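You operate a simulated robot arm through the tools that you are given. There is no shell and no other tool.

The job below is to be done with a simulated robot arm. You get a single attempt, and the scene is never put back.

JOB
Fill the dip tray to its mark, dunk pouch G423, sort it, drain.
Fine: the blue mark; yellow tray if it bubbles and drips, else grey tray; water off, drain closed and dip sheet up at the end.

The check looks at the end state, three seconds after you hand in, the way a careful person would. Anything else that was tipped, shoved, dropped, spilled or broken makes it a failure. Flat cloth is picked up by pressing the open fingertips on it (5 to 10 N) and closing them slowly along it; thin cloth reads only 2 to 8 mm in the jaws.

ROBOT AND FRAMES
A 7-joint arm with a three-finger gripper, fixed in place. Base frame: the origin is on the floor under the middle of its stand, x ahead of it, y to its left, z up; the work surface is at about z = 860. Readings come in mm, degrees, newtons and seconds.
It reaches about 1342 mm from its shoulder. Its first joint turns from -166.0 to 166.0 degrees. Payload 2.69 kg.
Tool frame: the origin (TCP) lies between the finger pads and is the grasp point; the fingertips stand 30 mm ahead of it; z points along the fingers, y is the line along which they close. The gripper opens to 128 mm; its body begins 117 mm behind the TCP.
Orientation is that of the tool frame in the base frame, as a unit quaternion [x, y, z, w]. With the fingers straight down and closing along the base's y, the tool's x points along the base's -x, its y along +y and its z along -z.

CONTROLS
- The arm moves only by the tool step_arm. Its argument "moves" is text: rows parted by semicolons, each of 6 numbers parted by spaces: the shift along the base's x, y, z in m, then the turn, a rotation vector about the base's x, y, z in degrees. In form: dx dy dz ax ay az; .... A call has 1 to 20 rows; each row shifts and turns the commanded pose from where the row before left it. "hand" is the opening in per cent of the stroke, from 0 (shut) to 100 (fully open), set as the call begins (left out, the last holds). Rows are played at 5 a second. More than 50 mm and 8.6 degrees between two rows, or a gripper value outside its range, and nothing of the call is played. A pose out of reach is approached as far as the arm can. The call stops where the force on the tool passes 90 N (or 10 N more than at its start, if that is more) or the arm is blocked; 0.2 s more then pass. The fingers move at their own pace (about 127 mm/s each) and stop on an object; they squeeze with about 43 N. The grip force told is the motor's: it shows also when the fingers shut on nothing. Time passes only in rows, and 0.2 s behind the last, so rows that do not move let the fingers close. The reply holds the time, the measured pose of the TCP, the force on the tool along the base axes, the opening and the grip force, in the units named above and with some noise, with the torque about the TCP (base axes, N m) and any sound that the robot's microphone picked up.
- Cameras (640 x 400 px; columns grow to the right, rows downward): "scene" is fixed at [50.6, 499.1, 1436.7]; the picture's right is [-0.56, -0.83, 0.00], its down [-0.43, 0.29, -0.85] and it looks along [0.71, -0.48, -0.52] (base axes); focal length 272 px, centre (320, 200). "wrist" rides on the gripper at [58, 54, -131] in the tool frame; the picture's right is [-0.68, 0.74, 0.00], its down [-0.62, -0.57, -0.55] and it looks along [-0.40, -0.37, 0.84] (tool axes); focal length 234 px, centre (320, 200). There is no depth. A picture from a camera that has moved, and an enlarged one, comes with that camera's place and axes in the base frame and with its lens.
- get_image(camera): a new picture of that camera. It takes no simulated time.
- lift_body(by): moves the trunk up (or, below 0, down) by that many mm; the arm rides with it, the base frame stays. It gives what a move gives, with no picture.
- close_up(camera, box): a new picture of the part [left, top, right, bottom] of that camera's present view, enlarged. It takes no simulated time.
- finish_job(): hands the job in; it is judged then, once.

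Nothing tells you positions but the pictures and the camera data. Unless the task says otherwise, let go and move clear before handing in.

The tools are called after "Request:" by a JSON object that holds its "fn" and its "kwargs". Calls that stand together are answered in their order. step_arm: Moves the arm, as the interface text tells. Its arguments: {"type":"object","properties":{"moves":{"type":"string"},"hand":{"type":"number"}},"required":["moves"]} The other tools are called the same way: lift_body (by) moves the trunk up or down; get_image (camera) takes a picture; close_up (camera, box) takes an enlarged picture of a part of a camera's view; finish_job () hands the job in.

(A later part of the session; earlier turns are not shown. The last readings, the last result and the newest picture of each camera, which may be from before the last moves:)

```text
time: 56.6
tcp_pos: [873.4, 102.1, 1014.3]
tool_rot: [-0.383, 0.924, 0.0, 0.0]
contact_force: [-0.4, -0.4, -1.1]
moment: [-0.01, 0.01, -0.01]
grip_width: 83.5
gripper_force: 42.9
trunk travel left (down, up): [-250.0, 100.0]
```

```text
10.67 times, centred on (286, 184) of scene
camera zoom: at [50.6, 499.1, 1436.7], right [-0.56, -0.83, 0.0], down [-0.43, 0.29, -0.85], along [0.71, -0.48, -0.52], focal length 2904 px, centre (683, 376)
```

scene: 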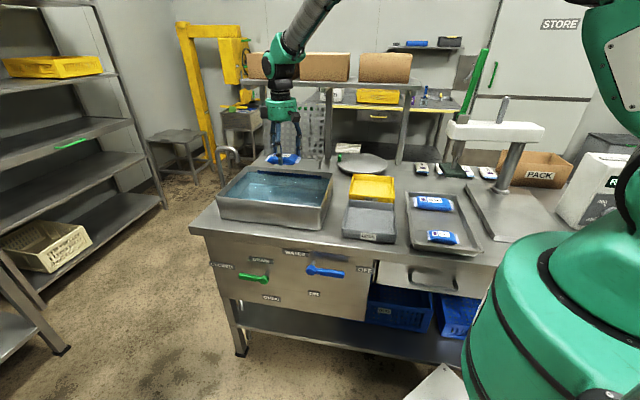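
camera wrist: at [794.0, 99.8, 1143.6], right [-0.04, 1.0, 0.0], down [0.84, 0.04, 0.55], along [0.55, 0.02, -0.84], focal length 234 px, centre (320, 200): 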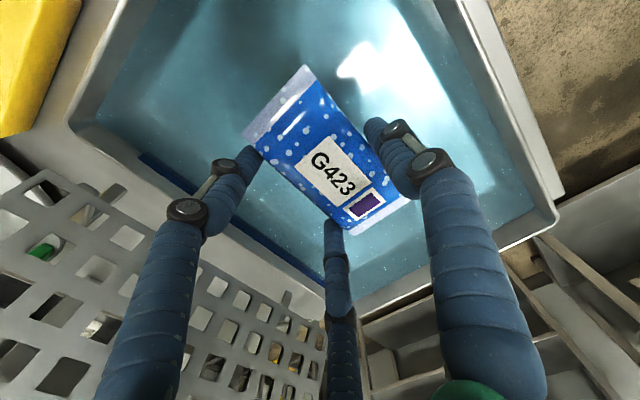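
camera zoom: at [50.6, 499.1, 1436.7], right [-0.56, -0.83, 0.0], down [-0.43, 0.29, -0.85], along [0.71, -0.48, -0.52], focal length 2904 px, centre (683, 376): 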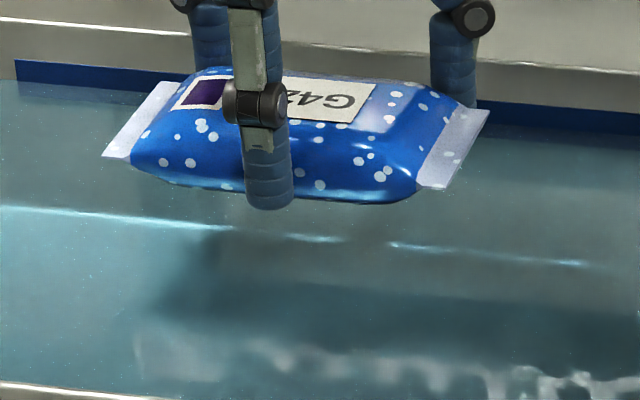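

Nothing drips. To be sure I'm not missing an intermittent leak, I'll dunk it again deeper and take many snapshots.

Request:
{"fn": "step_arm", "kwargs": {"moves": "0 0 -0.02 0 0 0;0 0 -0.02 0 0 0;0 0 -0.02 0 0 0;0 0 -0.02 0 0 0;0 0 -0.015 0 0 0;0 0 -0.013 0 0 0"}}

Request:
{"fn": "close_up", "kwargs": {"camera": "wrist", "box": [180, 20, 460, 240]}}

Request:
{"fn": "close_up", "kwargs": {"camera": "scene", "box": [250, 170, 320, 213]}}

Request:
{"fn": "step_arm", "kwargs": {"moves": "0 0 0 0 0 0;0 0 0 0 0 0"}}

Request:
{"fn": "close_up", "kwargs": {"camera": "wrist", "box": [180, 20, 460, 240]}}

Request:
{"fn": "step_arm", "kwargs": {"moves": "0 0 0 0 0 0"}}

Request:
{"fn": "close_up", "kwargs": {"camera": "wrist", "box": [180, 20, 460, 240]}}

Request:
{"fn": "step_arm", "kwargs": {"moves": "0 0 0 0 0 0"}}

Request:
{"fn": "close_up", "kwargs": {"camera": "wrist", "box": [180, 20, 460, 240]}}

```text
time: 58.0
tcp_pos: [874.7, 101.8, 905.1]
tool_rot: [-0.382, 0.924, 0.0, 0.002]
contact_force: [-2.6, -0.9, 14.9]
moment: [-0.05, 0.8, 0.03]
grip_width: 83.6
gripper_force: 43.1
trunk travel left (down, up): [-250.0, 100.0]
```

```text
1.82 times, centred on (320, 130) of wrist
camera zoom: at [795.1, 99.1, 1036.5], right [-0.04, 1.0, 0.0], down [0.83, 0.04, 0.55], along [0.55, 0.02, -0.83], focal length 426 px, centre (320, 327)
```

zoom: 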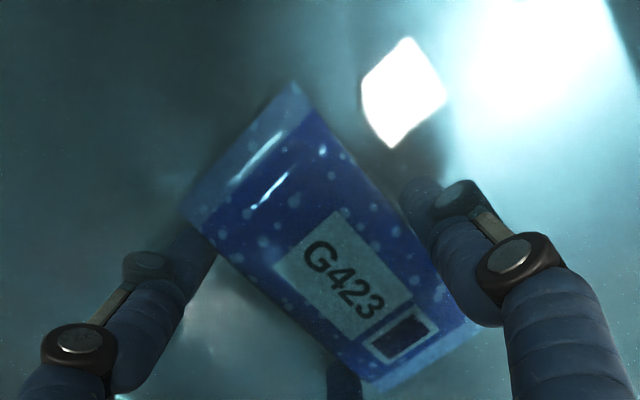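

```text
9.14 times, centred on (285, 192) of scene
camera zoom: at [50.6, 499.1, 1436.7], right [-0.56, -0.83, 0.0], down [-0.43, 0.29, -0.85], along [0.71, -0.48, -0.52], focal length 2489 px, centre (640, 278)
```

zoom: 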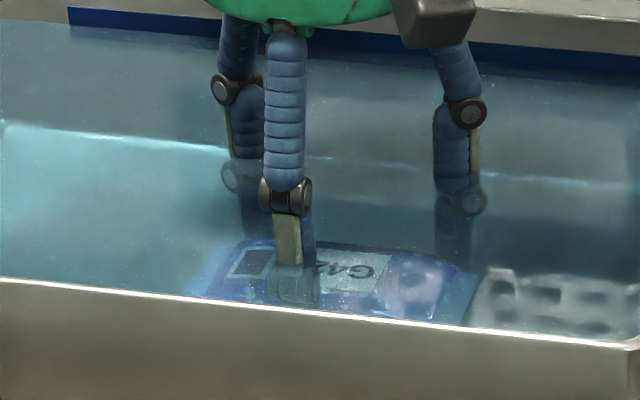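

```text
time: 58.6
tcp_pos: [875.5, 101.3, 904.5]
tool_rot: [-0.383, 0.924, -0.001, 0.002]
contact_force: [2.8, -0.3, 21.4]
moment: [-0.1, 0.74, 0.06]
grip_width: 83.4
gripper_force: 42.8
trunk travel left (down, up): [-250.0, 100.0]
```

```text
1.82 times, centred on (320, 130) of wrist
camera zoom: at [795.0, 99.1, 1036.4], right [-0.04, 1.0, 0.0], down [0.83, 0.03, 0.55], along [0.55, 0.02, -0.83], focal length 426 px, centre (320, 327)
```

zoom: 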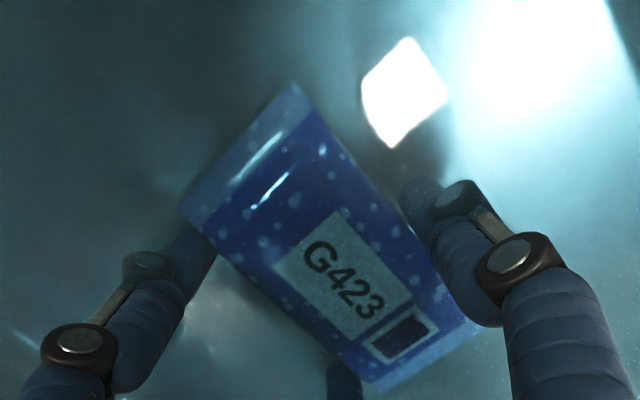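

```text
time: 59.0
tcp_pos: [873.9, 100.6, 905.5]
tool_rot: [-0.383, 0.924, 0.0, 0.002]
contact_force: [6.5, -0.2, 24.9]
moment: [-0.02, 0.66, 0.05]
grip_width: 83.7
gripper_force: 42.5
trunk travel left (down, up): [-250.0, 100.0]
```

```text
1.82 times, centred on (320, 130) of wrist
camera zoom: at [794.9, 99.1, 1036.3], right [-0.04, 1.0, 0.0], down [0.83, 0.03, 0.55], along [0.55, 0.02, -0.83], focal length 426 px, centre (320, 327)
```

zoom: 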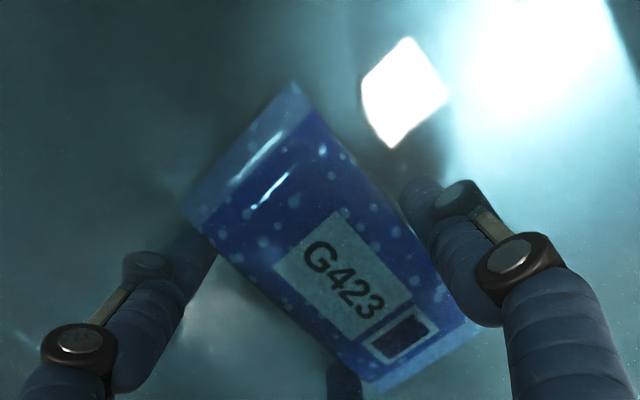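

```text
time: 59.4
tcp_pos: [873.6, 102.4, 905.8]
tool_rot: [-0.382, 0.924, 0.0, 0.0]
contact_force: [8.9, 0.1, 27.7]
moment: [0.02, 0.62, 0.01]
grip_width: 83.3
gripper_force: 43.5
trunk travel left (down, up): [-250.0, 100.0]
```

```text
1.82 times, centred on (320, 130) of wrist
camera zoom: at [794.7, 99.1, 1036.3], right [-0.04, 1.0, 0.0], down [0.83, 0.03, 0.55], along [0.55, 0.02, -0.83], focal length 426 px, centre (320, 327)
```

zoom: 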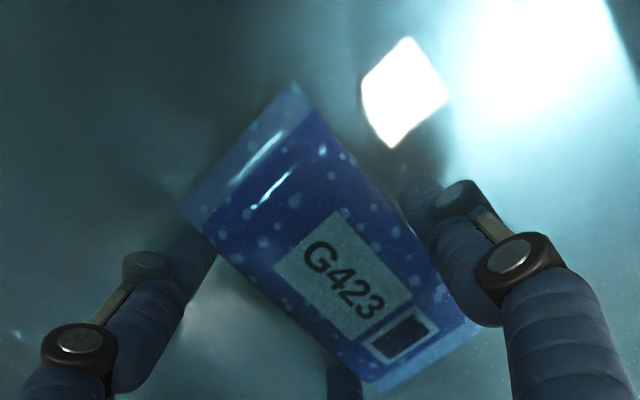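

It touched the basin floor lightly (about 28 N), so I'll raise it a few millimetres and keep watching for bubbles.

Request:
{"fn": "step_arm", "kwargs": {"moves": "0 0 0.008 0 0 0;0 0 0 0 0 0"}}

Request:
{"fn": "close_up", "kwargs": {"camera": "wrist", "box": [180, 20, 460, 240]}}

Request:
{"fn": "step_arm", "kwargs": {"moves": "0 0 0 0 0 0;0 0 0 0 0 0;0 0 0 0 0 0"}}

Request:
{"fn": "close_up", "kwargs": {"camera": "wrist", "box": [180, 20, 460, 240]}}

Request:
{"fn": "step_arm", "kwargs": {"moves": "0 0 0 0 0 0;0 0 0 0 0 0;0 0 0 0 0 0;0 0 0 0 0 0"}}

Request:
{"fn": "close_up", "kwargs": {"camera": "wrist", "box": [180, 20, 460, 240]}}

Request:
{"fn": "close_up", "kwargs": {"camera": "scene", "box": [250, 170, 320, 213]}}

```text
time: 60.0
tcp_pos: [872.3, 102.1, 908.6]
tool_rot: [-0.382, 0.924, 0.0, -0.002]
contact_force: [-0.8, 0.7, -0.9]
moment: [-0.02, -0.01, 0.0]
grip_width: 83.3
gripper_force: 42.9
trunk travel left (down, up): [-250.0, 100.0]
```

```text
1.82 times, centred on (320, 130) of wrist
camera zoom: at [793.3, 99.2, 1040.5], right [-0.04, 1.0, 0.0], down [0.84, 0.04, 0.55], along [0.55, 0.02, -0.84], focal length 426 px, centre (320, 327)
```

zoom: 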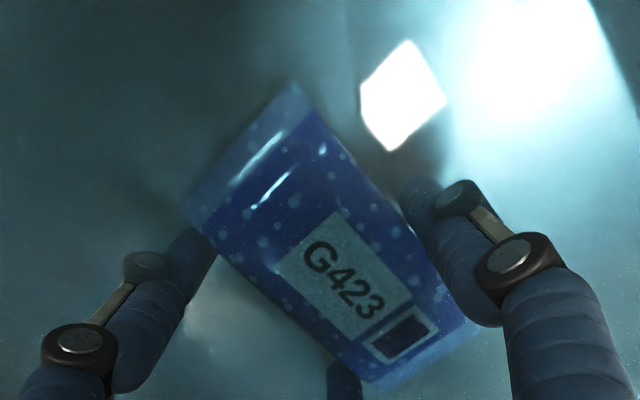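

```text
time: 60.8
tcp_pos: [872.5, 102.1, 909.6]
tool_rot: [-0.383, 0.924, 0.0, 0.0]
contact_force: [-1.0, -0.6, -1.6]
moment: [-0.01, -0.01, 0.02]
grip_width: 83.1
gripper_force: 42.8
trunk travel left (down, up): [-250.0, 100.0]
```

```text
1.82 times, centred on (320, 130) of wrist
camera zoom: at [794.6, 99.3, 1042.1], right [-0.04, 1.0, 0.0], down [0.84, 0.04, 0.55], along [0.55, 0.02, -0.84], focal length 426 px, centre (320, 327)
```

zoom: 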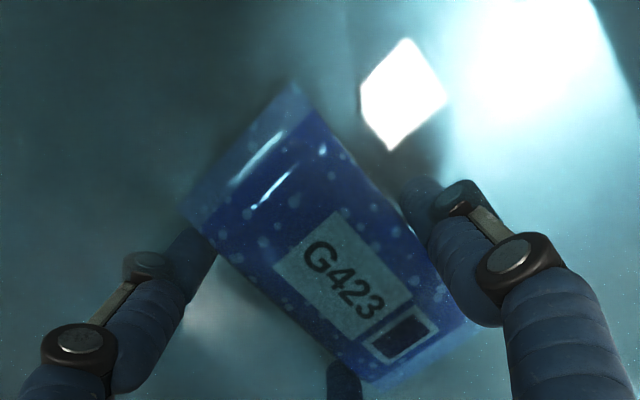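

```text
time: 61.8
tcp_pos: [872.5, 102.5, 910.7]
tool_rot: [-0.382, 0.924, 0.0, -0.001]
contact_force: [-0.4, 0.1, -1.8]
moment: [-0.02, 0.02, 0.02]
grip_width: 83.3
gripper_force: 43.2
trunk travel left (down, up): [-250.0, 100.0]
```

```text
1.82 times, centred on (320, 130) of wrist
camera zoom: at [794.6, 99.3, 1042.2], right [-0.04, 1.0, 0.0], down [0.84, 0.04, 0.55], along [0.55, 0.02, -0.84], focal length 426 px, centre (320, 327)
```

zoom: 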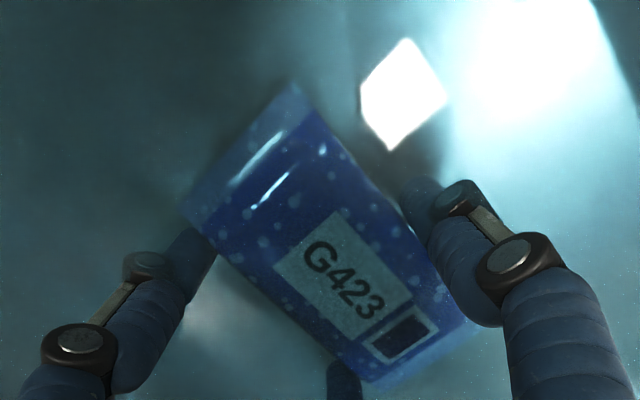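

```text
9.14 times, centred on (285, 192) of scene
camera zoom: at [50.6, 499.1, 1436.7], right [-0.56, -0.83, 0.0], down [-0.43, 0.29, -0.85], along [0.71, -0.48, -0.52], focal length 2489 px, centre (640, 278)
```

zoom: 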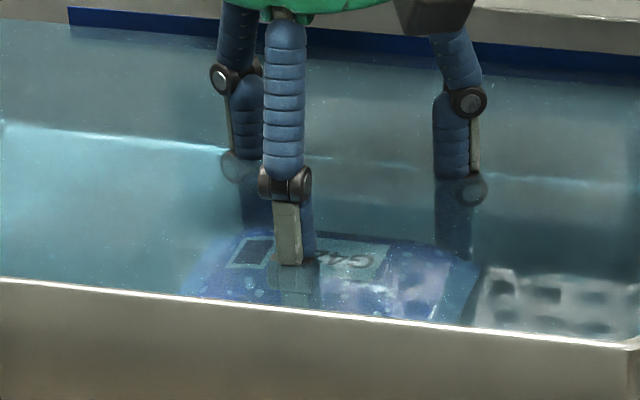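

Still no bubbles. I'll loosen the fingers slightly as a cage so the pouch is free in the water, to see whether it floats and whether an ungripped pouch bubbles.

Request:
{"fn": "step_arm", "kwargs": {"moves": "0 0 0.01 0 0 0;0 0 0 0 0 0"}}

Request:
{"fn": "step_arm", "kwargs": {"moves": "0 0 0 0 0 0;0 0 0 0 0 0;0 0 0 0 0 0", "hand": 73}}

Request:
{"fn": "get_image", "kwargs": {"camera": "wrist"}}

Request:
{"fn": "close_up", "kwargs": {"camera": "scene", "box": [250, 170, 320, 213]}}

Request:
{"fn": "step_arm", "kwargs": {"moves": "0 0 0 0 0 0;0 0 0 0 0 0;0 0 0 0 0 0"}}

Request:
{"fn": "get_image", "kwargs": {"camera": "wrist"}}

Request:
{"fn": "close_up", "kwargs": {"camera": "scene", "box": [250, 170, 320, 213]}}

```text
time: 62.4
tcp_pos: [872.7, 101.8, 922.2]
tool_rot: [-0.383, 0.924, 0.001, 0.0]
contact_force: [-0.8, 0.3, -1.1]
moment: [-0.06, -0.02, 0.01]
grip_width: 83.4
gripper_force: 43.4
trunk travel left (down, up): [-250.0, 100.0]
```

```text
time: 63.2
tcp_pos: [873.7, 101.6, 921.7]
tool_rot: [-0.382, 0.924, 0.0, 0.0]
contact_force: [0.3, 1.2, -0.2]
moment: [0.0, -0.01, -0.01]
grip_width: 93.6
gripper_force: 0.0
trunk travel left (down, up): [-250.0, 100.0]
```

```text
taken
camera wrist: at [794.7, 98.7, 1052.9], right [-0.04, 1.0, 0.0], down [0.84, 0.04, 0.55], along [0.55, 0.02, -0.84], focal length 234 px, centre (320, 200)
```

wrist: 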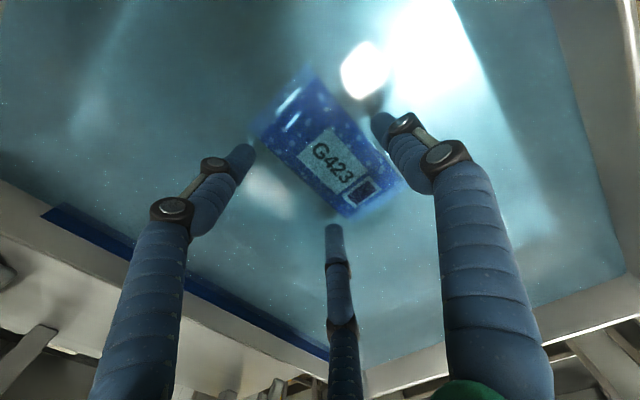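

```text
9.14 times, centred on (285, 192) of scene
camera zoom: at [50.6, 499.1, 1436.7], right [-0.56, -0.83, 0.0], down [-0.43, 0.29, -0.85], along [0.71, -0.48, -0.52], focal length 2489 px, centre (640, 278)
```

zoom: 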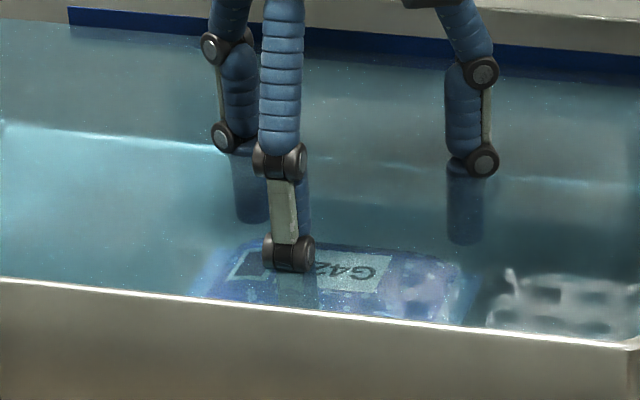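

```text
time: 64.0
tcp_pos: [873.8, 101.4, 921.9]
tool_rot: [-0.382, 0.924, -0.001, -0.001]
contact_force: [0.1, -0.7, -0.1]
moment: [0.0, -0.01, 0.0]
grip_width: 93.4
gripper_force: 0.1
trunk travel left (down, up): [-250.0, 100.0]
```

```text
taken
camera wrist: at [794.7, 98.7, 1052.9], right [-0.04, 1.0, 0.0], down [0.84, 0.04, 0.55], along [0.55, 0.02, -0.84], focal length 234 px, centre (320, 200)
```

wrist: 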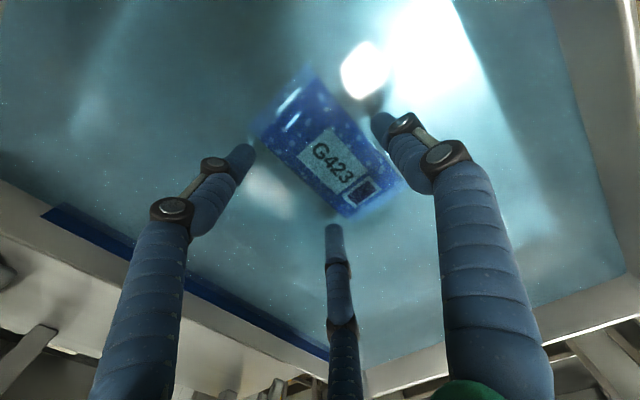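

```text
9.14 times, centred on (285, 192) of scene
camera zoom: at [50.6, 499.1, 1436.7], right [-0.56, -0.83, 0.0], down [-0.43, 0.29, -0.85], along [0.71, -0.48, -0.52], focal length 2489 px, centre (640, 278)
```

zoom: 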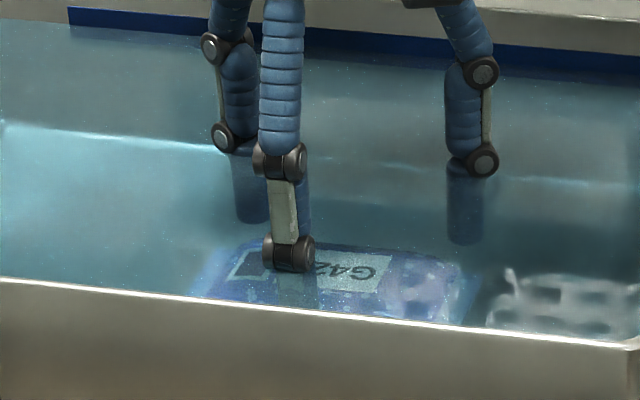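

The pouch sank and rests fully submerged on the basin floor. I'll raise the hand clear and watch it ungripped for a good while.

Request:
{"fn": "step_arm", "kwargs": {"moves": "0 0 0.02 0 0 0;0 0 0.03 0 0 0;0 0 0.04 0 0 0;0 0 0.04 0 0 0;0 0 0 0 0 0;0 0 0 0 0 0"}}

Request:
{"fn": "close_up", "kwargs": {"camera": "scene", "box": [240, 160, 330, 216]}}

Request:
{"fn": "close_up", "kwargs": {"camera": "wrist", "box": [200, 60, 440, 240]}}

Request:
{"fn": "step_arm", "kwargs": {"moves": "0 0 0 0 0 0;0 0 0 0 0 0;0 0 0 0 0 0;0 0 0 0 0 0"}}

Request:
{"fn": "close_up", "kwargs": {"camera": "scene", "box": [240, 160, 330, 216]}}

Request:
{"fn": "close_up", "kwargs": {"camera": "wrist", "box": [200, 60, 440, 240]}}

Request:
{"fn": "step_arm", "kwargs": {"moves": "0 0 0 0 0 0;0 0 0 0 0 0;0 0 0 0 0 0;0 0 0 0 0 0;0 0 0 0 0 0;0 0 0 0 0 0;0 0 0 0 0 0;0 0 0 0 0 0"}}

Request:
{"fn": "close_up", "kwargs": {"camera": "wrist", "box": [200, 60, 440, 240]}}

```text
time: 65.4
tcp_pos: [871.9, 102.4, 1052.4]
tool_rot: [-0.383, 0.924, 0.0, 0.001]
contact_force: [0.1, 0.5, -0.4]
moment: [-0.02, -0.01, -0.01]
grip_width: 93.5
gripper_force: 0.1
trunk travel left (down, up): [-250.0, 100.0]
```

```text
7.11 times, centred on (285, 188) of scene
camera zoom: at [50.6, 499.1, 1436.7], right [-0.56, -0.83, 0.0], down [-0.43, 0.29, -0.85], along [0.71, -0.48, -0.52], focal length 1936 px, centre (569, 285)
```

zoom: 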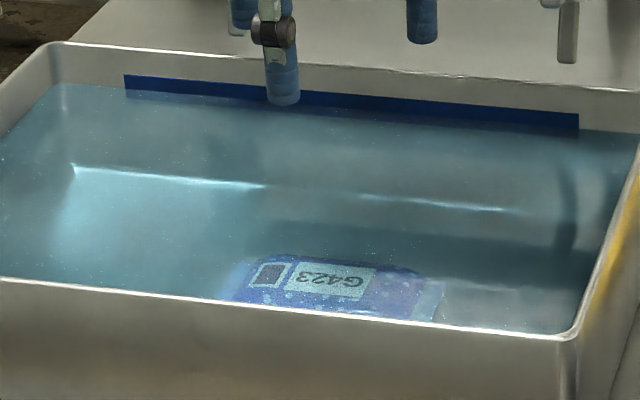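

```text
2.22 times, centred on (320, 150) of wrist
camera zoom: at [793.0, 100.7, 1183.5], right [-0.04, 1.0, 0.0], down [0.84, 0.04, 0.55], along [0.55, 0.02, -0.84], focal length 520 px, centre (320, 311)
```

zoom: 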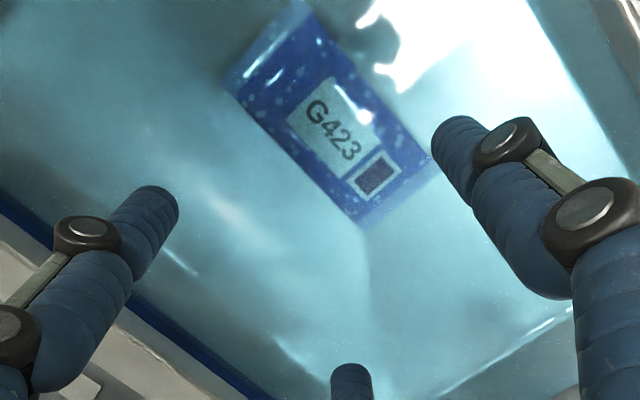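

```text
time: 66.4
tcp_pos: [872.2, 102.8, 1051.3]
tool_rot: [-0.382, 0.924, 0.0, 0.0]
contact_force: [0.4, 0.5, -0.2]
moment: [-0.01, -0.01, -0.02]
grip_width: 93.7
gripper_force: 0.0
trunk travel left (down, up): [-250.0, 100.0]
```

```text
7.11 times, centred on (285, 188) of scene
camera zoom: at [50.6, 499.1, 1436.7], right [-0.56, -0.83, 0.0], down [-0.43, 0.29, -0.85], along [0.71, -0.48, -0.52], focal length 1936 px, centre (569, 285)
```

zoom: 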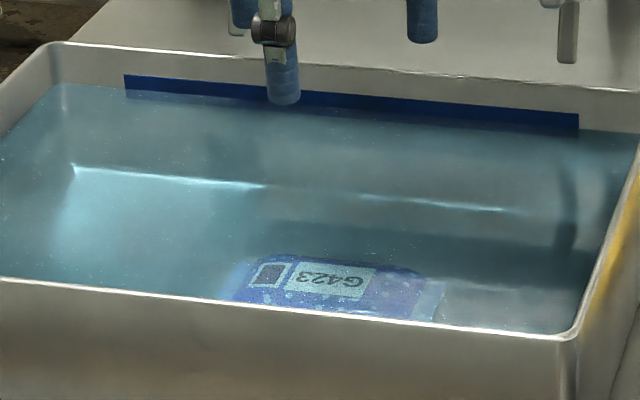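

```text
2.22 times, centred on (320, 150) of wrist
camera zoom: at [792.7, 100.6, 1183.9], right [-0.04, 1.0, 0.0], down [0.84, 0.04, 0.55], along [0.55, 0.02, -0.84], focal length 520 px, centre (320, 311)
```

zoom: 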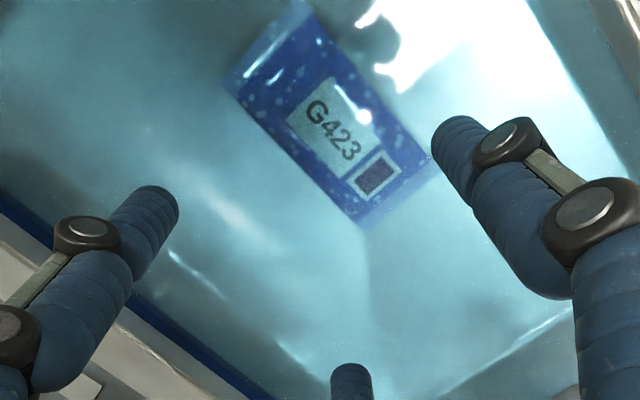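

```text
time: 68.2
tcp_pos: [870.2, 103.1, 1052.3]
tool_rot: [-0.382, 0.924, 0.0, -0.001]
contact_force: [-0.5, 0.6, 0.3]
moment: [0.01, -0.02, 0.01]
grip_width: 93.5
gripper_force: 0.1
trunk travel left (down, up): [-250.0, 100.0]
```

```text
2.22 times, centred on (320, 150) of wrist
camera zoom: at [792.7, 100.6, 1183.8], right [-0.04, 1.0, 0.0], down [0.84, 0.04, 0.55], along [0.55, 0.02, -0.84], focal length 520 px, centre (320, 311)
```

zoom: 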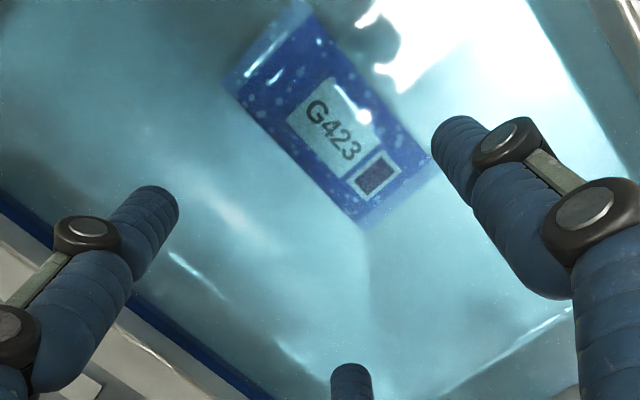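

No bubbles from the free, submerged pouch. Since the dip sheet is part of the test set-up, I'll also lower it over the pouch to be certain. First I'll go up and locate its green handle precisely.

Request:
{"fn": "step_arm", "kwargs": {"moves": "0 0 0.045 0 0 0;0 0 0.045 0 0 0;0 0 0.045 0 0 0;0 0 0.045 0 0 0;0 0 0.045 0 0 0;0 0 0.045 0 0 0;0.025 -0.025 0.01 0 0 0;0.025 -0.025 0 0 0 0;0.025 -0.025 0 0 0 0", "hand": 50}}

Request:
{"fn": "get_image", "kwargs": {"camera": "wrist"}}

Request:
{"fn": "get_image", "kwargs": {"camera": "scene"}}

```text
time: 70.2
tcp_pos: [949.2, 27.0, 1331.6]
tool_rot: [-0.382, 0.924, 0.0, 0.0]
contact_force: [-0.2, 1.1, 0.4]
moment: [0.02, -0.01, -0.07]
grip_width: 64.0
gripper_force: 0.0
trunk travel left (down, up): [-250.0, 100.0]
```

```text
taken
camera wrist: at [869.9, 23.9, 1463.6], right [-0.04, 1.0, 0.0], down [0.83, 0.04, 0.55], along [0.55, 0.02, -0.84], focal length 234 px, centre (320, 200)
```

wrist: 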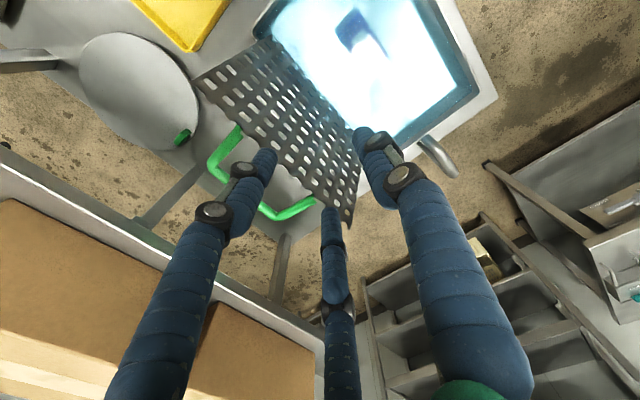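

```text
taken
```

scene: 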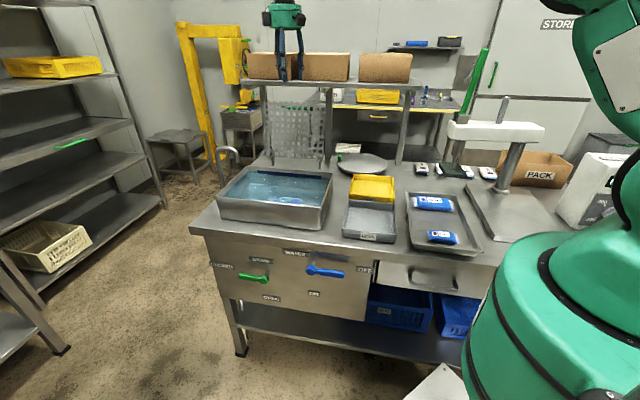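

The handle's crossbar runs about u 630–742 at v≈794, z≈1181. I'll zoom for precision.

Request:
{"fn": "close_up", "kwargs": {"camera": "wrist", "box": [190, 110, 350, 230]}}

Request:
{"fn": "close_up", "kwargs": {"camera": "scene", "box": [255, 95, 335, 145]}}

```text
3.33 times, centred on (270, 170) of wrist
camera zoom: at [869.9, 23.9, 1463.6], right [-0.04, 1.0, 0.0], down [0.83, 0.04, 0.55], along [0.55, 0.02, -0.84], focal length 781 px, centre (487, 300)
```

zoom: 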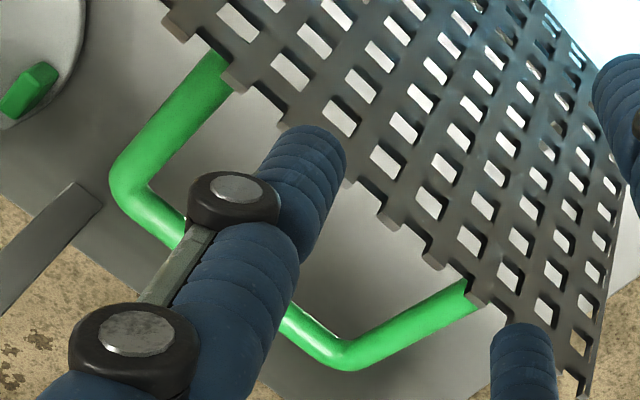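

```text
8.00 times, centred on (295, 120) of scene
camera zoom: at [50.6, 499.1, 1436.7], right [-0.56, -0.83, 0.0], down [-0.43, 0.29, -0.85], along [0.71, -0.48, -0.52], focal length 2178 px, centre (520, 840)
```

zoom: 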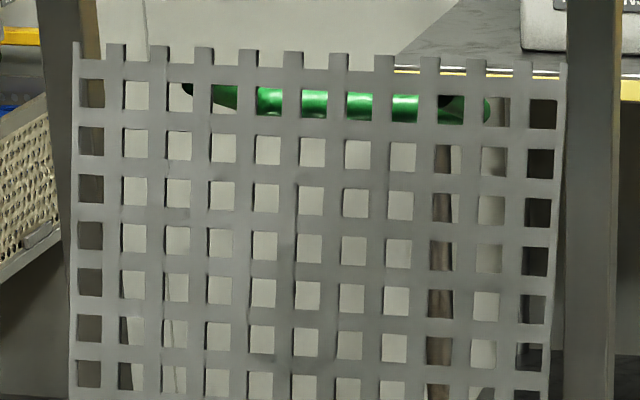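

Crossbar centre is about u=691, v=797, z=1177, with 15 mm bar thickness. I'll move over it at height with the fingers part-open, then check before descending.

Request:
{"fn": "step_arm", "kwargs": {"moves": "0.027 -0.027 0 0 0 0;0.027 -0.027 0 0 0 0;0.027 -0.027 0 0 0 0;0.0275 -0.0265 0 0 0 0;0 0 -0.03 0 0 0;0 0 -0.03 0 0 0;0 0 0 0 0 0", "hand": 40}}

Request:
{"fn": "get_image", "kwargs": {"camera": "wrist"}}

Request:
{"fn": "close_up", "kwargs": {"camera": "scene", "box": [235, 60, 347, 150]}}

```text
time: 71.8
tcp_pos: [1047.2, -79.2, 1277.5]
tool_rot: [-0.383, 0.924, -0.002, 0.003]
contact_force: [-0.6, 0.5, 3.1]
moment: [0.0, -0.15, 0.0]
grip_width: 50.9
gripper_force: 0.1
out of reach, approached as far as the arm can: row 4
trunk travel left (down, up): [-250.0, 100.0]
```

```text
taken
camera wrist: at [967.0, -82.2, 1407.8], right [-0.04, 1.0, 0.0], down [0.83, 0.04, 0.56], along [0.56, 0.02, -0.83], focal length 234 px, centre (320, 200)
```

wrist: 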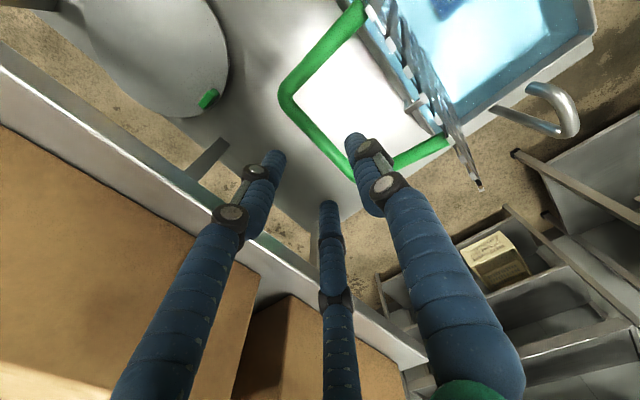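

```text
4.44 times, centred on (291, 105) of scene
camera zoom: at [50.6, 499.1, 1436.7], right [-0.56, -0.83, 0.0], down [-0.43, 0.29, -0.85], along [0.71, -0.48, -0.52], focal length 1210 px, centre (449, 622)
```

zoom: 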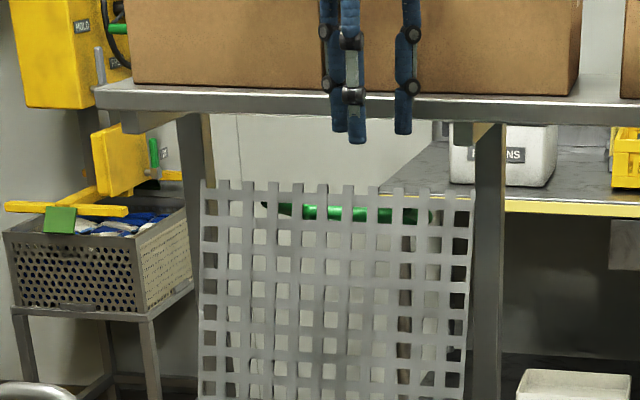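

I'm near the arm's reach limit up here, about 6–8 mm short, but lower down reach improves. I'll descend part-way while correcting the offset and check again.

Request:
{"fn": "step_arm", "kwargs": {"moves": "0.002 -0.0005 -0.02 0 0 0;0.002 -0.0005 -0.02 0 0 0;0.0024 -0.0004 -0.01 0 0 0;0 0 0 0 0 0"}}

Request:
{"fn": "get_image", "kwargs": {"camera": "wrist"}}

Request:
{"fn": "close_up", "kwargs": {"camera": "scene", "box": [255, 80, 335, 145]}}

```text
time: 72.8
tcp_pos: [1055.8, -79.9, 1219.3]
tool_rot: [-0.383, 0.924, 0.0, 0.0]
contact_force: [0.1, -0.4, 0.6]
moment: [0.01, -0.03, -0.02]
grip_width: 51.2
gripper_force: 0.1
trunk travel left (down, up): [-250.0, 100.0]
```

```text
taken
camera wrist: at [976.4, -83.2, 1350.5], right [-0.04, 1.0, 0.0], down [0.83, 0.04, 0.55], along [0.55, 0.02, -0.84], focal length 234 px, centre (320, 200)
```

wrist: 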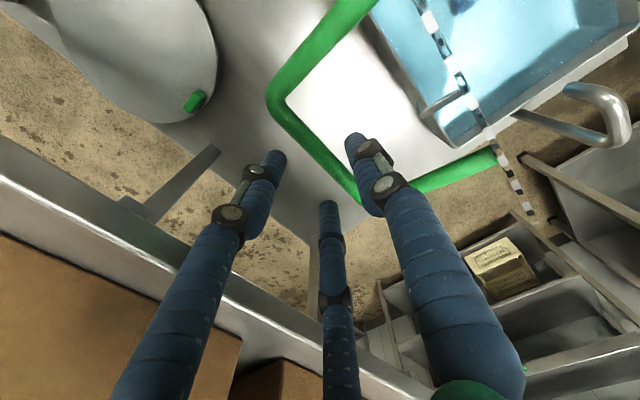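

```text
6.15 times, centred on (295, 112) of scene
camera zoom: at [50.6, 499.1, 1436.7], right [-0.56, -0.83, 0.0], down [-0.43, 0.29, -0.85], along [0.71, -0.48, -0.52], focal length 1675 px, centre (474, 738)
```

zoom: 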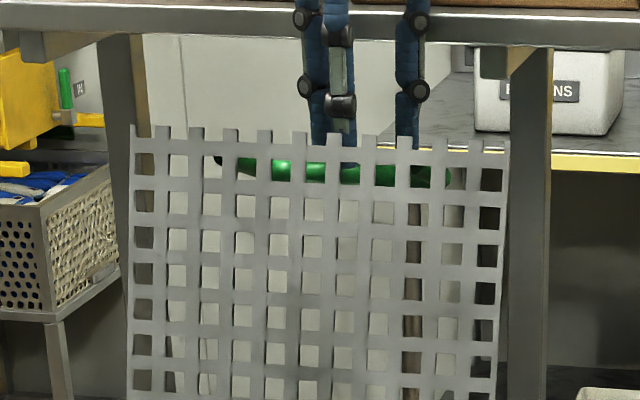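

The bar lies between thumb and fingers. I'll descend around it and close on it.

Request:
{"fn": "step_arm", "kwargs": {"moves": "0 0 -0.014 0 0 0;0 0 -0.014 0 0 0;0 0 -0.014 0 0 0;0 0 0 0 0 0"}}

Request:
{"fn": "get_image", "kwargs": {"camera": "wrist"}}

```text
time: 73.8
tcp_pos: [1057.1, -81.6, 1176.9]
tool_rot: [-0.383, 0.924, 0.0, 0.0]
contact_force: [0.0, 0.4, -0.4]
moment: [-0.01, 0.03, -0.05]
grip_width: 51.4
gripper_force: 0.0
trunk travel left (down, up): [-250.0, 100.0]
```

```text
taken
camera wrist: at [976.7, -83.8, 1308.6], right [-0.04, 1.0, 0.0], down [0.84, 0.04, 0.55], along [0.55, 0.02, -0.84], focal length 234 px, centre (320, 200)
```

wrist: 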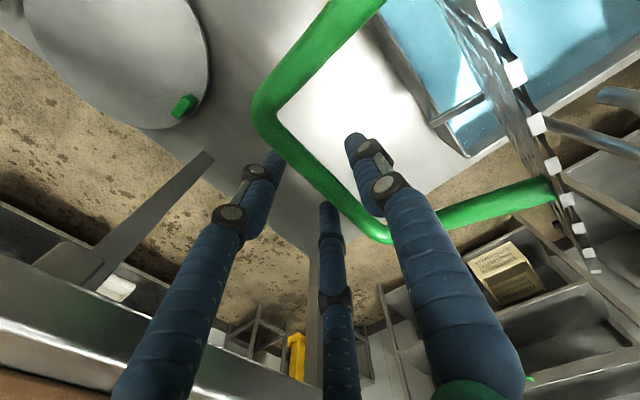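

The crossbar passes cleanly between the fingers. I'll close on it.

Request:
{"fn": "step_arm", "kwargs": {"moves": "0 0 0 0 0 0;0 0 0 0 0 0;0 0 0 0 0 0", "hand": 10}}

Request:
{"fn": "get_image", "kwargs": {"camera": "wrist"}}

```text
time: 74.6
tcp_pos: [1053.4, -78.5, 1177.1]
tool_rot: [-0.383, 0.924, 0.0, -0.001]
contact_force: [-27.0, 17.2, -7.1]
moment: [-0.07, -0.09, 0.38]
grip_width: 21.7
gripper_force: 44.6
trunk travel left (down, up): [-250.0, 100.0]
```

```text
taken
camera wrist: at [974.9, -81.6, 1308.3], right [-0.04, 1.0, 0.0], down [0.84, 0.04, 0.55], along [0.55, 0.02, -0.84], focal length 234 px, centre (320, 200)
```

wrist: 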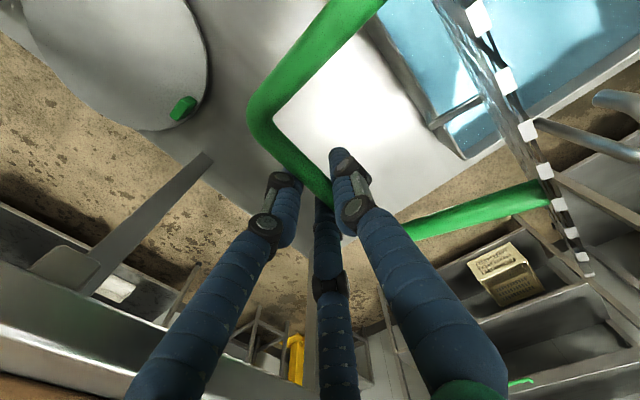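

I have a firm grip on the handle (the sheet is against its back stop). I'll swing it forward along its arc in small steps, watching the forces.

Request:
{"fn": "step_arm", "kwargs": {"moves": "-0.0091 0.0091 0.0064 0 0 0;-0.0132 0.0132 0.0078 0 0 0;-0.0136 0.0136 0.0061 0 0 0;0 0 0 0 0 0"}}

Request:
{"fn": "get_image", "kwargs": {"camera": "wrist"}}

Request:
{"fn": "close_up", "kwargs": {"camera": "scene", "box": [225, 70, 353, 200]}}

```text
time: 75.6
tcp_pos: [1020.2, -44.7, 1197.3]
tool_rot: [-0.382, 0.924, 0.001, -0.001]
contact_force: [-12.5, -6.5, -18.2]
moment: [-0.29, -0.03, 0.62]
grip_width: 21.6
gripper_force: 45.4
trunk travel left (down, up): [-250.0, 100.0]
```

```text
taken
camera wrist: at [941.1, -47.7, 1327.9], right [-0.04, 1.0, 0.0], down [0.84, 0.04, 0.55], along [0.55, 0.02, -0.84], focal length 234 px, centre (320, 200)
```

wrist: 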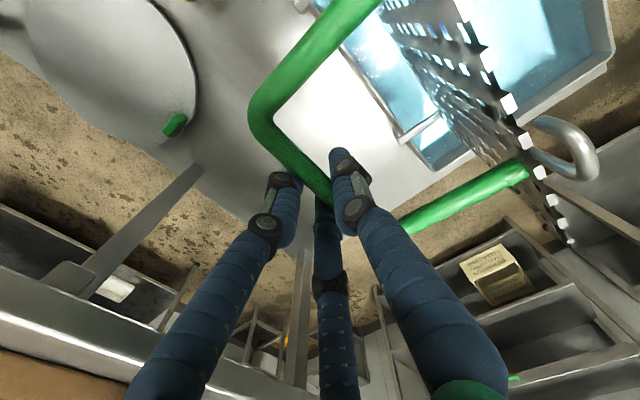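

```text
3.08 times, centred on (289, 135) of scene
camera zoom: at [50.6, 499.1, 1436.7], right [-0.56, -0.83, 0.0], down [-0.43, 0.29, -0.85], along [0.71, -0.48, -0.52], focal length 838 px, centre (415, 400)
```

zoom: 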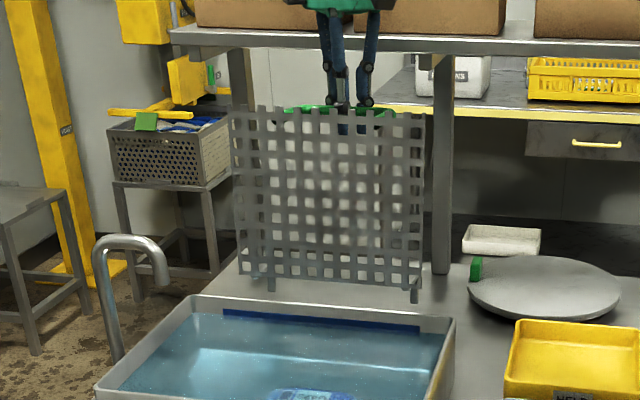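

The sheet swings with the hand; forces are modest. I'll continue to vertical.

Request:
{"fn": "step_arm", "kwargs": {"moves": "-0.014 0.014 0.002 0 0 0;-0.0142 0.0142 0.001 0 0 0;-0.0143 0.0143 -0.001 0 0 0;0 0 0 0 0 0"}}

Request:
{"fn": "close_up", "kwargs": {"camera": "scene", "box": [225, 70, 353, 200]}}

```text
time: 76.6
tcp_pos: [977.5, -1.9, 1204.0]
tool_rot: [-0.383, 0.924, -0.001, 0.002]
contact_force: [-6.1, -4.2, 16.4]
moment: [-0.2, 0.23, 0.62]
grip_width: 21.6
gripper_force: 44.9
trunk travel left (down, up): [-250.0, 100.0]
```

```text
3.08 times, centred on (289, 135) of scene
camera zoom: at [50.6, 499.1, 1436.7], right [-0.56, -0.83, 0.0], down [-0.43, 0.29, -0.85], along [0.71, -0.48, -0.52], focal length 838 px, centre (415, 400)
```

zoom: 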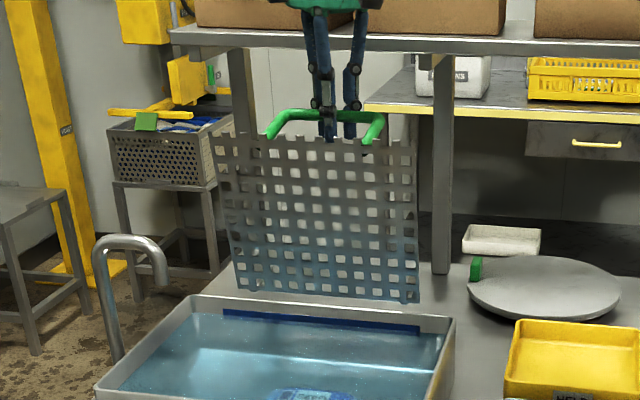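

The sheet has passed vertical and leans forward, held in the grip. I'll continue lowering in small steps.

Request:
{"fn": "step_arm", "kwargs": {"moves": "-0.0138 0.0138 0.004 0 0 0;-0.0143 0.0143 -0.0018 0 0 0;-0.0141 0.0141 -0.0035 0 0 0;0 0 0 0 0 0"}}

Request:
{"fn": "close_up", "kwargs": {"camera": "scene", "box": [225, 80, 353, 210]}}

```text
time: 77.6
tcp_pos: [935.2, 41.6, 1196.3]
tool_rot: [-0.382, 0.924, -0.001, -0.002]
contact_force: [5.2, 2.5, -18.3]
moment: [0.44, -0.37, 0.66]
grip_width: 21.6
gripper_force: 45.2
trunk travel left (down, up): [-250.0, 100.0]
```

```text
3.08 times, centred on (289, 145) of scene
camera zoom: at [50.6, 499.1, 1436.7], right [-0.56, -0.83, 0.0], down [-0.43, 0.29, -0.85], along [0.71, -0.48, -0.52], focal length 838 px, centre (415, 369)
```

zoom: 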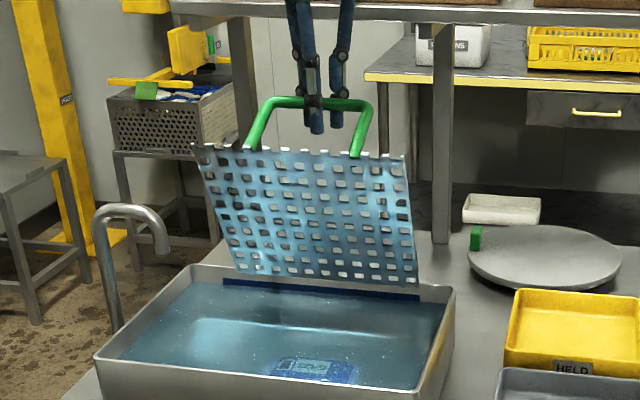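

Continuing down the arc, trimming the height a little to keep forces low.

Request:
{"fn": "step_arm", "kwargs": {"moves": "-0.0139 0.0139 -0.0078 0 0 0;-0.0135 0.0135 -0.0071 0 0 0;-0.013 0.013 -0.0088 0 0 0;0 0 0 0 0 0"}}

Request:
{"fn": "close_up", "kwargs": {"camera": "scene", "box": [225, 80, 353, 210]}}

```text
time: 78.6
tcp_pos: [894.5, 80.7, 1175.4]
tool_rot: [-0.382, 0.924, 0.0, 0.0]
contact_force: [6.3, 3.0, -6.5]
moment: [0.02, -0.12, 0.51]
grip_width: 21.3
gripper_force: 45.1
trunk travel left (down, up): [-250.0, 100.0]
```

```text
3.08 times, centred on (289, 145) of scene
camera zoom: at [50.6, 499.1, 1436.7], right [-0.56, -0.83, 0.0], down [-0.43, 0.29, -0.85], along [0.71, -0.48, -0.52], focal length 838 px, centre (415, 369)
```

zoom: 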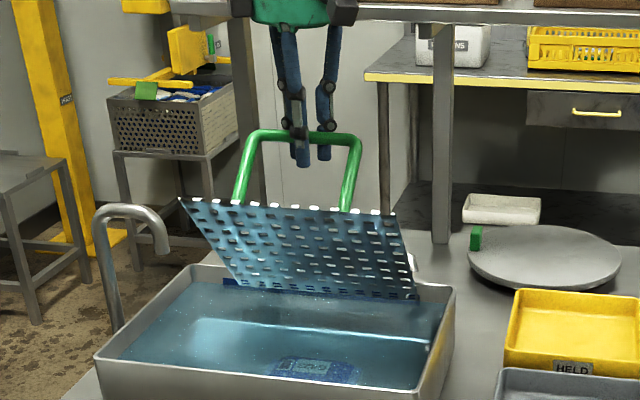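

Forces are low and the sheet is half-way down. Continuing.

Request:
{"fn": "step_arm", "kwargs": {"moves": "-0.0124 0.0124 -0.0102 0 0 0;-0.0117 0.0117 -0.0116 0 0 0;-0.011 0.011 -0.0131 0 0 0;-0.0102 0.0102 -0.0144 0 0 0;0 0 0 0 0 0"}}

Request:
{"fn": "close_up", "kwargs": {"camera": "scene", "box": [225, 80, 353, 210]}}

```text
time: 79.8
tcp_pos: [850.5, 125.2, 1123.2]
tool_rot: [-0.383, 0.924, 0.001, -0.001]
contact_force: [3.3, -10.7, -12.6]
moment: [-0.34, 0.27, 0.47]
grip_width: 21.3
gripper_force: 44.9
trunk travel left (down, up): [-250.0, 100.0]
```

```text
3.08 times, centred on (289, 145) of scene
camera zoom: at [50.6, 499.1, 1436.7], right [-0.56, -0.83, 0.0], down [-0.43, 0.29, -0.85], along [0.71, -0.48, -0.52], focal length 838 px, centre (415, 369)
```

zoom: 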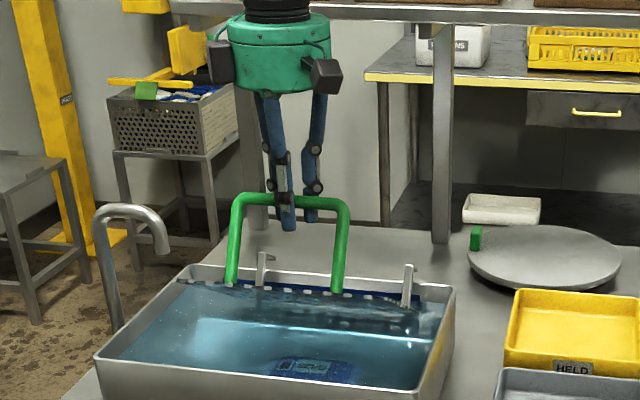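

The sheet is nearly flat to the camera now. I'll keep following the arc down.

Request:
{"fn": "step_arm", "kwargs": {"moves": "-0.0093 0.0093 -0.0156 0 0 0;-0.0082 0.0082 -0.0166 0 0 0;-0.0072 0.0072 -0.0176 0 0 0;0 0 0 0 0 0"}}

Request:
{"fn": "close_up", "kwargs": {"camera": "scene", "box": [225, 100, 353, 230]}}

Request:
{"fn": "get_image", "kwargs": {"camera": "wrist"}}

```text
time: 80.8
tcp_pos: [827.1, 148.4, 1075.5]
tool_rot: [-0.382, 0.924, 0.001, -0.001]
contact_force: [20.2, -30.0, -19.2]
moment: [-0.14, -0.23, 0.32]
grip_width: 22.0
gripper_force: 45.5
trunk travel left (down, up): [-250.0, 100.0]
```

```text
3.08 times, centred on (289, 165) of scene
camera zoom: at [50.6, 499.1, 1436.7], right [-0.56, -0.83, 0.0], down [-0.43, 0.29, -0.85], along [0.71, -0.48, -0.52], focal length 838 px, centre (415, 308)
```

zoom: 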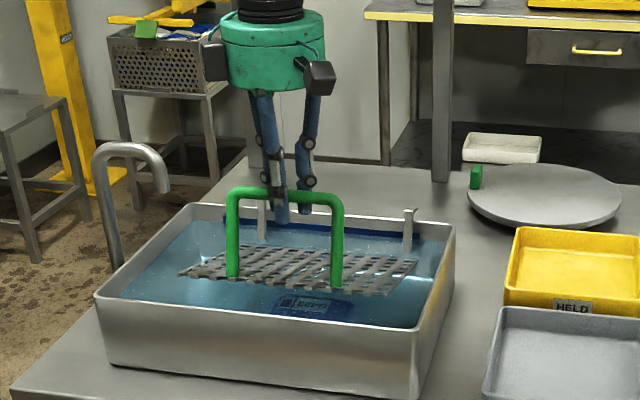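

```text
taken
camera wrist: at [748.2, 145.4, 1206.3], right [-0.04, 1.0, 0.0], down [0.84, 0.03, 0.55], along [0.55, 0.02, -0.84], focal length 234 px, centre (320, 200)
```

wrist: 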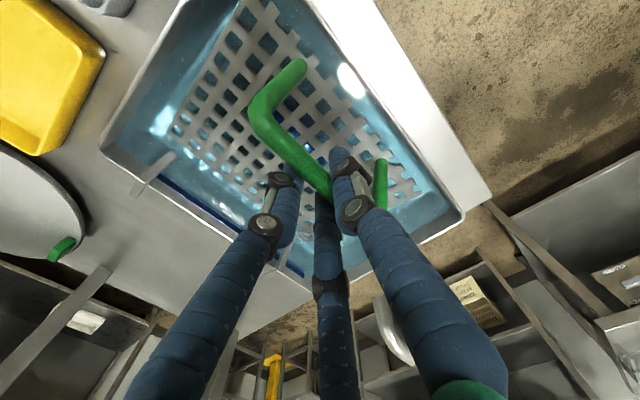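

The hinge is slightly higher than I'd estimated, so I was pulling 35 N forward. I'll correct that inward and continue lowering gently.

Request:
{"fn": "step_arm", "kwargs": {"moves": "0.0035 -0.0035 -0.004 0 0 0;0.0035 -0.0035 -0.004 0 0 0;-0.002 0.002 -0.0108 0 0 0;0 0 0 0 0 0"}}

Request:
{"fn": "close_up", "kwargs": {"camera": "scene", "box": [225, 110, 353, 225]}}

```text
time: 81.7
tcp_pos: [821.2, 153.3, 1056.1]
tool_rot: [-0.384, 0.923, 0.001, -0.005]
contact_force: [-28.6, 17.7, 7.6]
moment: [-0.06, 0.48, -0.01]
grip_width: 21.4
gripper_force: 44.8
trunk travel left (down, up): [-250.0, 100.0]
stopped in row 4: the force on the tool passed its limit at 93 N (the readings are from after the stop); the commanded pose is now the measured one
```

```text
3.48 times, centred on (289, 168) of scene
camera zoom: at [50.6, 499.1, 1436.7], right [-0.56, -0.83, 0.0], down [-0.43, 0.29, -0.85], along [0.71, -0.48, -0.52], focal length 947 px, centre (428, 313)
```

zoom: 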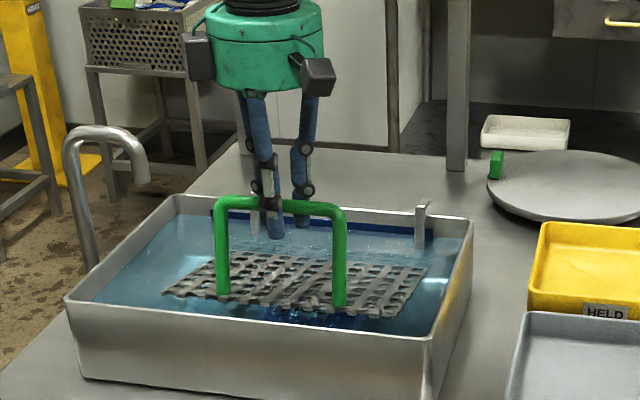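

A force spike stopped the move with the sheet close to flat, so it may be at its stop. I'll look closely before doing anything else.

Request:
{"fn": "get_image", "kwargs": {"camera": "wrist"}}

Request:
{"fn": "close_up", "kwargs": {"camera": "scene", "box": [245, 160, 345, 222]}}

```text
taken
camera wrist: at [744.8, 150.4, 1188.4], right [-0.05, 1.0, 0.0], down [0.84, 0.04, 0.54], along [0.54, 0.03, -0.84], focal length 234 px, centre (320, 200)
```

wrist: 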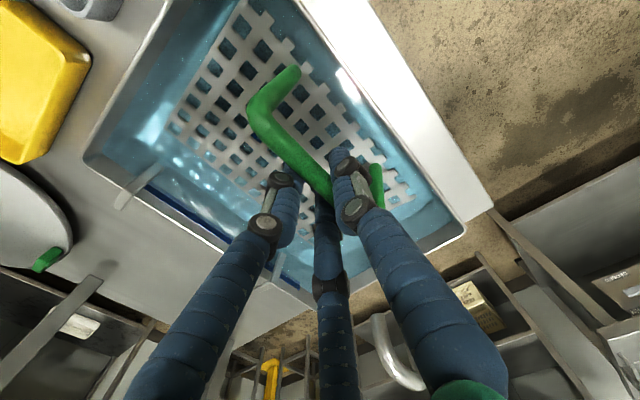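

```text
6.40 times, centred on (295, 191) of scene
camera zoom: at [50.6, 499.1, 1436.7], right [-0.56, -0.83, 0.0], down [-0.43, 0.29, -0.85], along [0.71, -0.48, -0.52], focal length 1742 px, centre (480, 258)
```

zoom: 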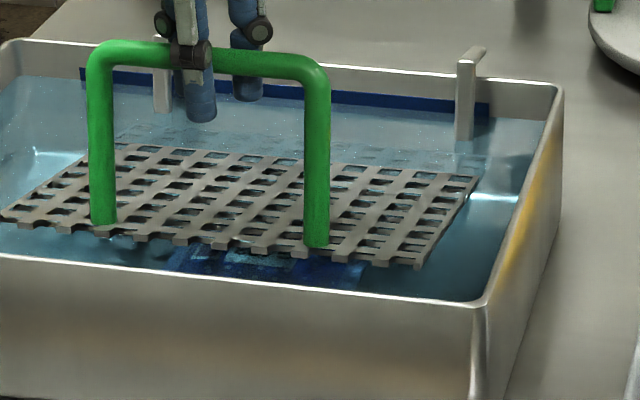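

The picture shows the sheet's rear is under water and its front edge is still raised about 10°, so it hasn't reached its stop; my inward correction was too much. I'll relieve that and lower in smaller steps.

Request:
{"fn": "step_arm", "kwargs": {"moves": "-0.0028 0.0028 -0.002 0 0 0;-0.0015 0.0015 -0.006 0 0 0;0 0 0 0 0 0"}}

Request:
{"fn": "close_up", "kwargs": {"camera": "scene", "box": [245, 160, 345, 222]}}

```text
time: 82.5
tcp_pos: [821.0, 155.3, 1047.5]
tool_rot: [-0.383, 0.924, 0.001, -0.003]
contact_force: [-35.5, 21.2, 11.4]
moment: [-0.06, 0.37, 0.0]
grip_width: 21.9
gripper_force: 44.8
trunk travel left (down, up): [-250.0, 100.0]
```

```text
6.40 times, centred on (295, 191) of scene
camera zoom: at [50.6, 499.1, 1436.7], right [-0.56, -0.83, 0.0], down [-0.43, 0.29, -0.85], along [0.71, -0.48, -0.52], focal length 1742 px, centre (480, 258)
```

zoom: 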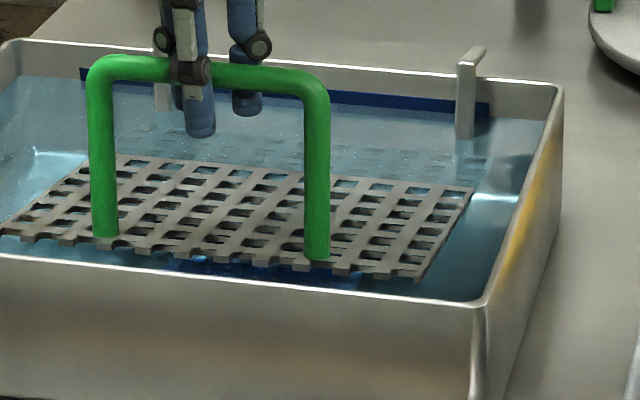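

The sheet keeps lowering; the bar wants to go a little further forward. I'll follow that.

Request:
{"fn": "step_arm", "kwargs": {"moves": "-0.0042 0.0042 -0.003 0 0 0;-0.0018 0.0018 -0.006 0 0 0;-0.0015 0.0015 -0.006 0 0 0;0 0 0 0 0 0"}}

Request:
{"fn": "close_up", "kwargs": {"camera": "scene", "box": [245, 160, 345, 222]}}

```text
time: 83.5
tcp_pos: [817.4, 159.0, 1032.8]
tool_rot: [-0.383, 0.924, 0.002, -0.002]
contact_force: [8.7, -31.2, -9.6]
moment: [0.13, -0.48, -0.03]
grip_width: 21.5
gripper_force: 45.2
trunk travel left (down, up): [-250.0, 100.0]
```

```text
6.40 times, centred on (295, 191) of scene
camera zoom: at [50.6, 499.1, 1436.7], right [-0.56, -0.83, 0.0], down [-0.43, 0.29, -0.85], along [0.71, -0.48, -0.52], focal length 1742 px, centre (480, 258)
```

zoom: 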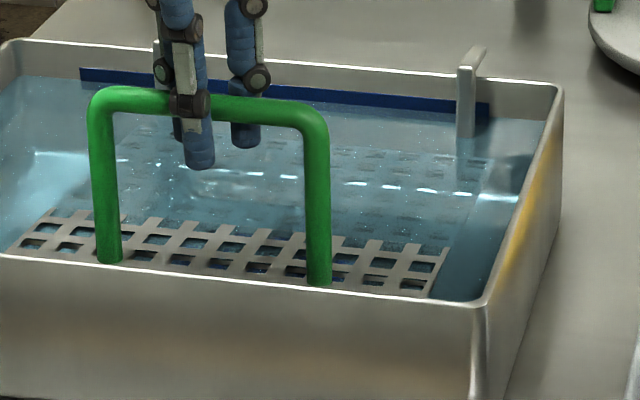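

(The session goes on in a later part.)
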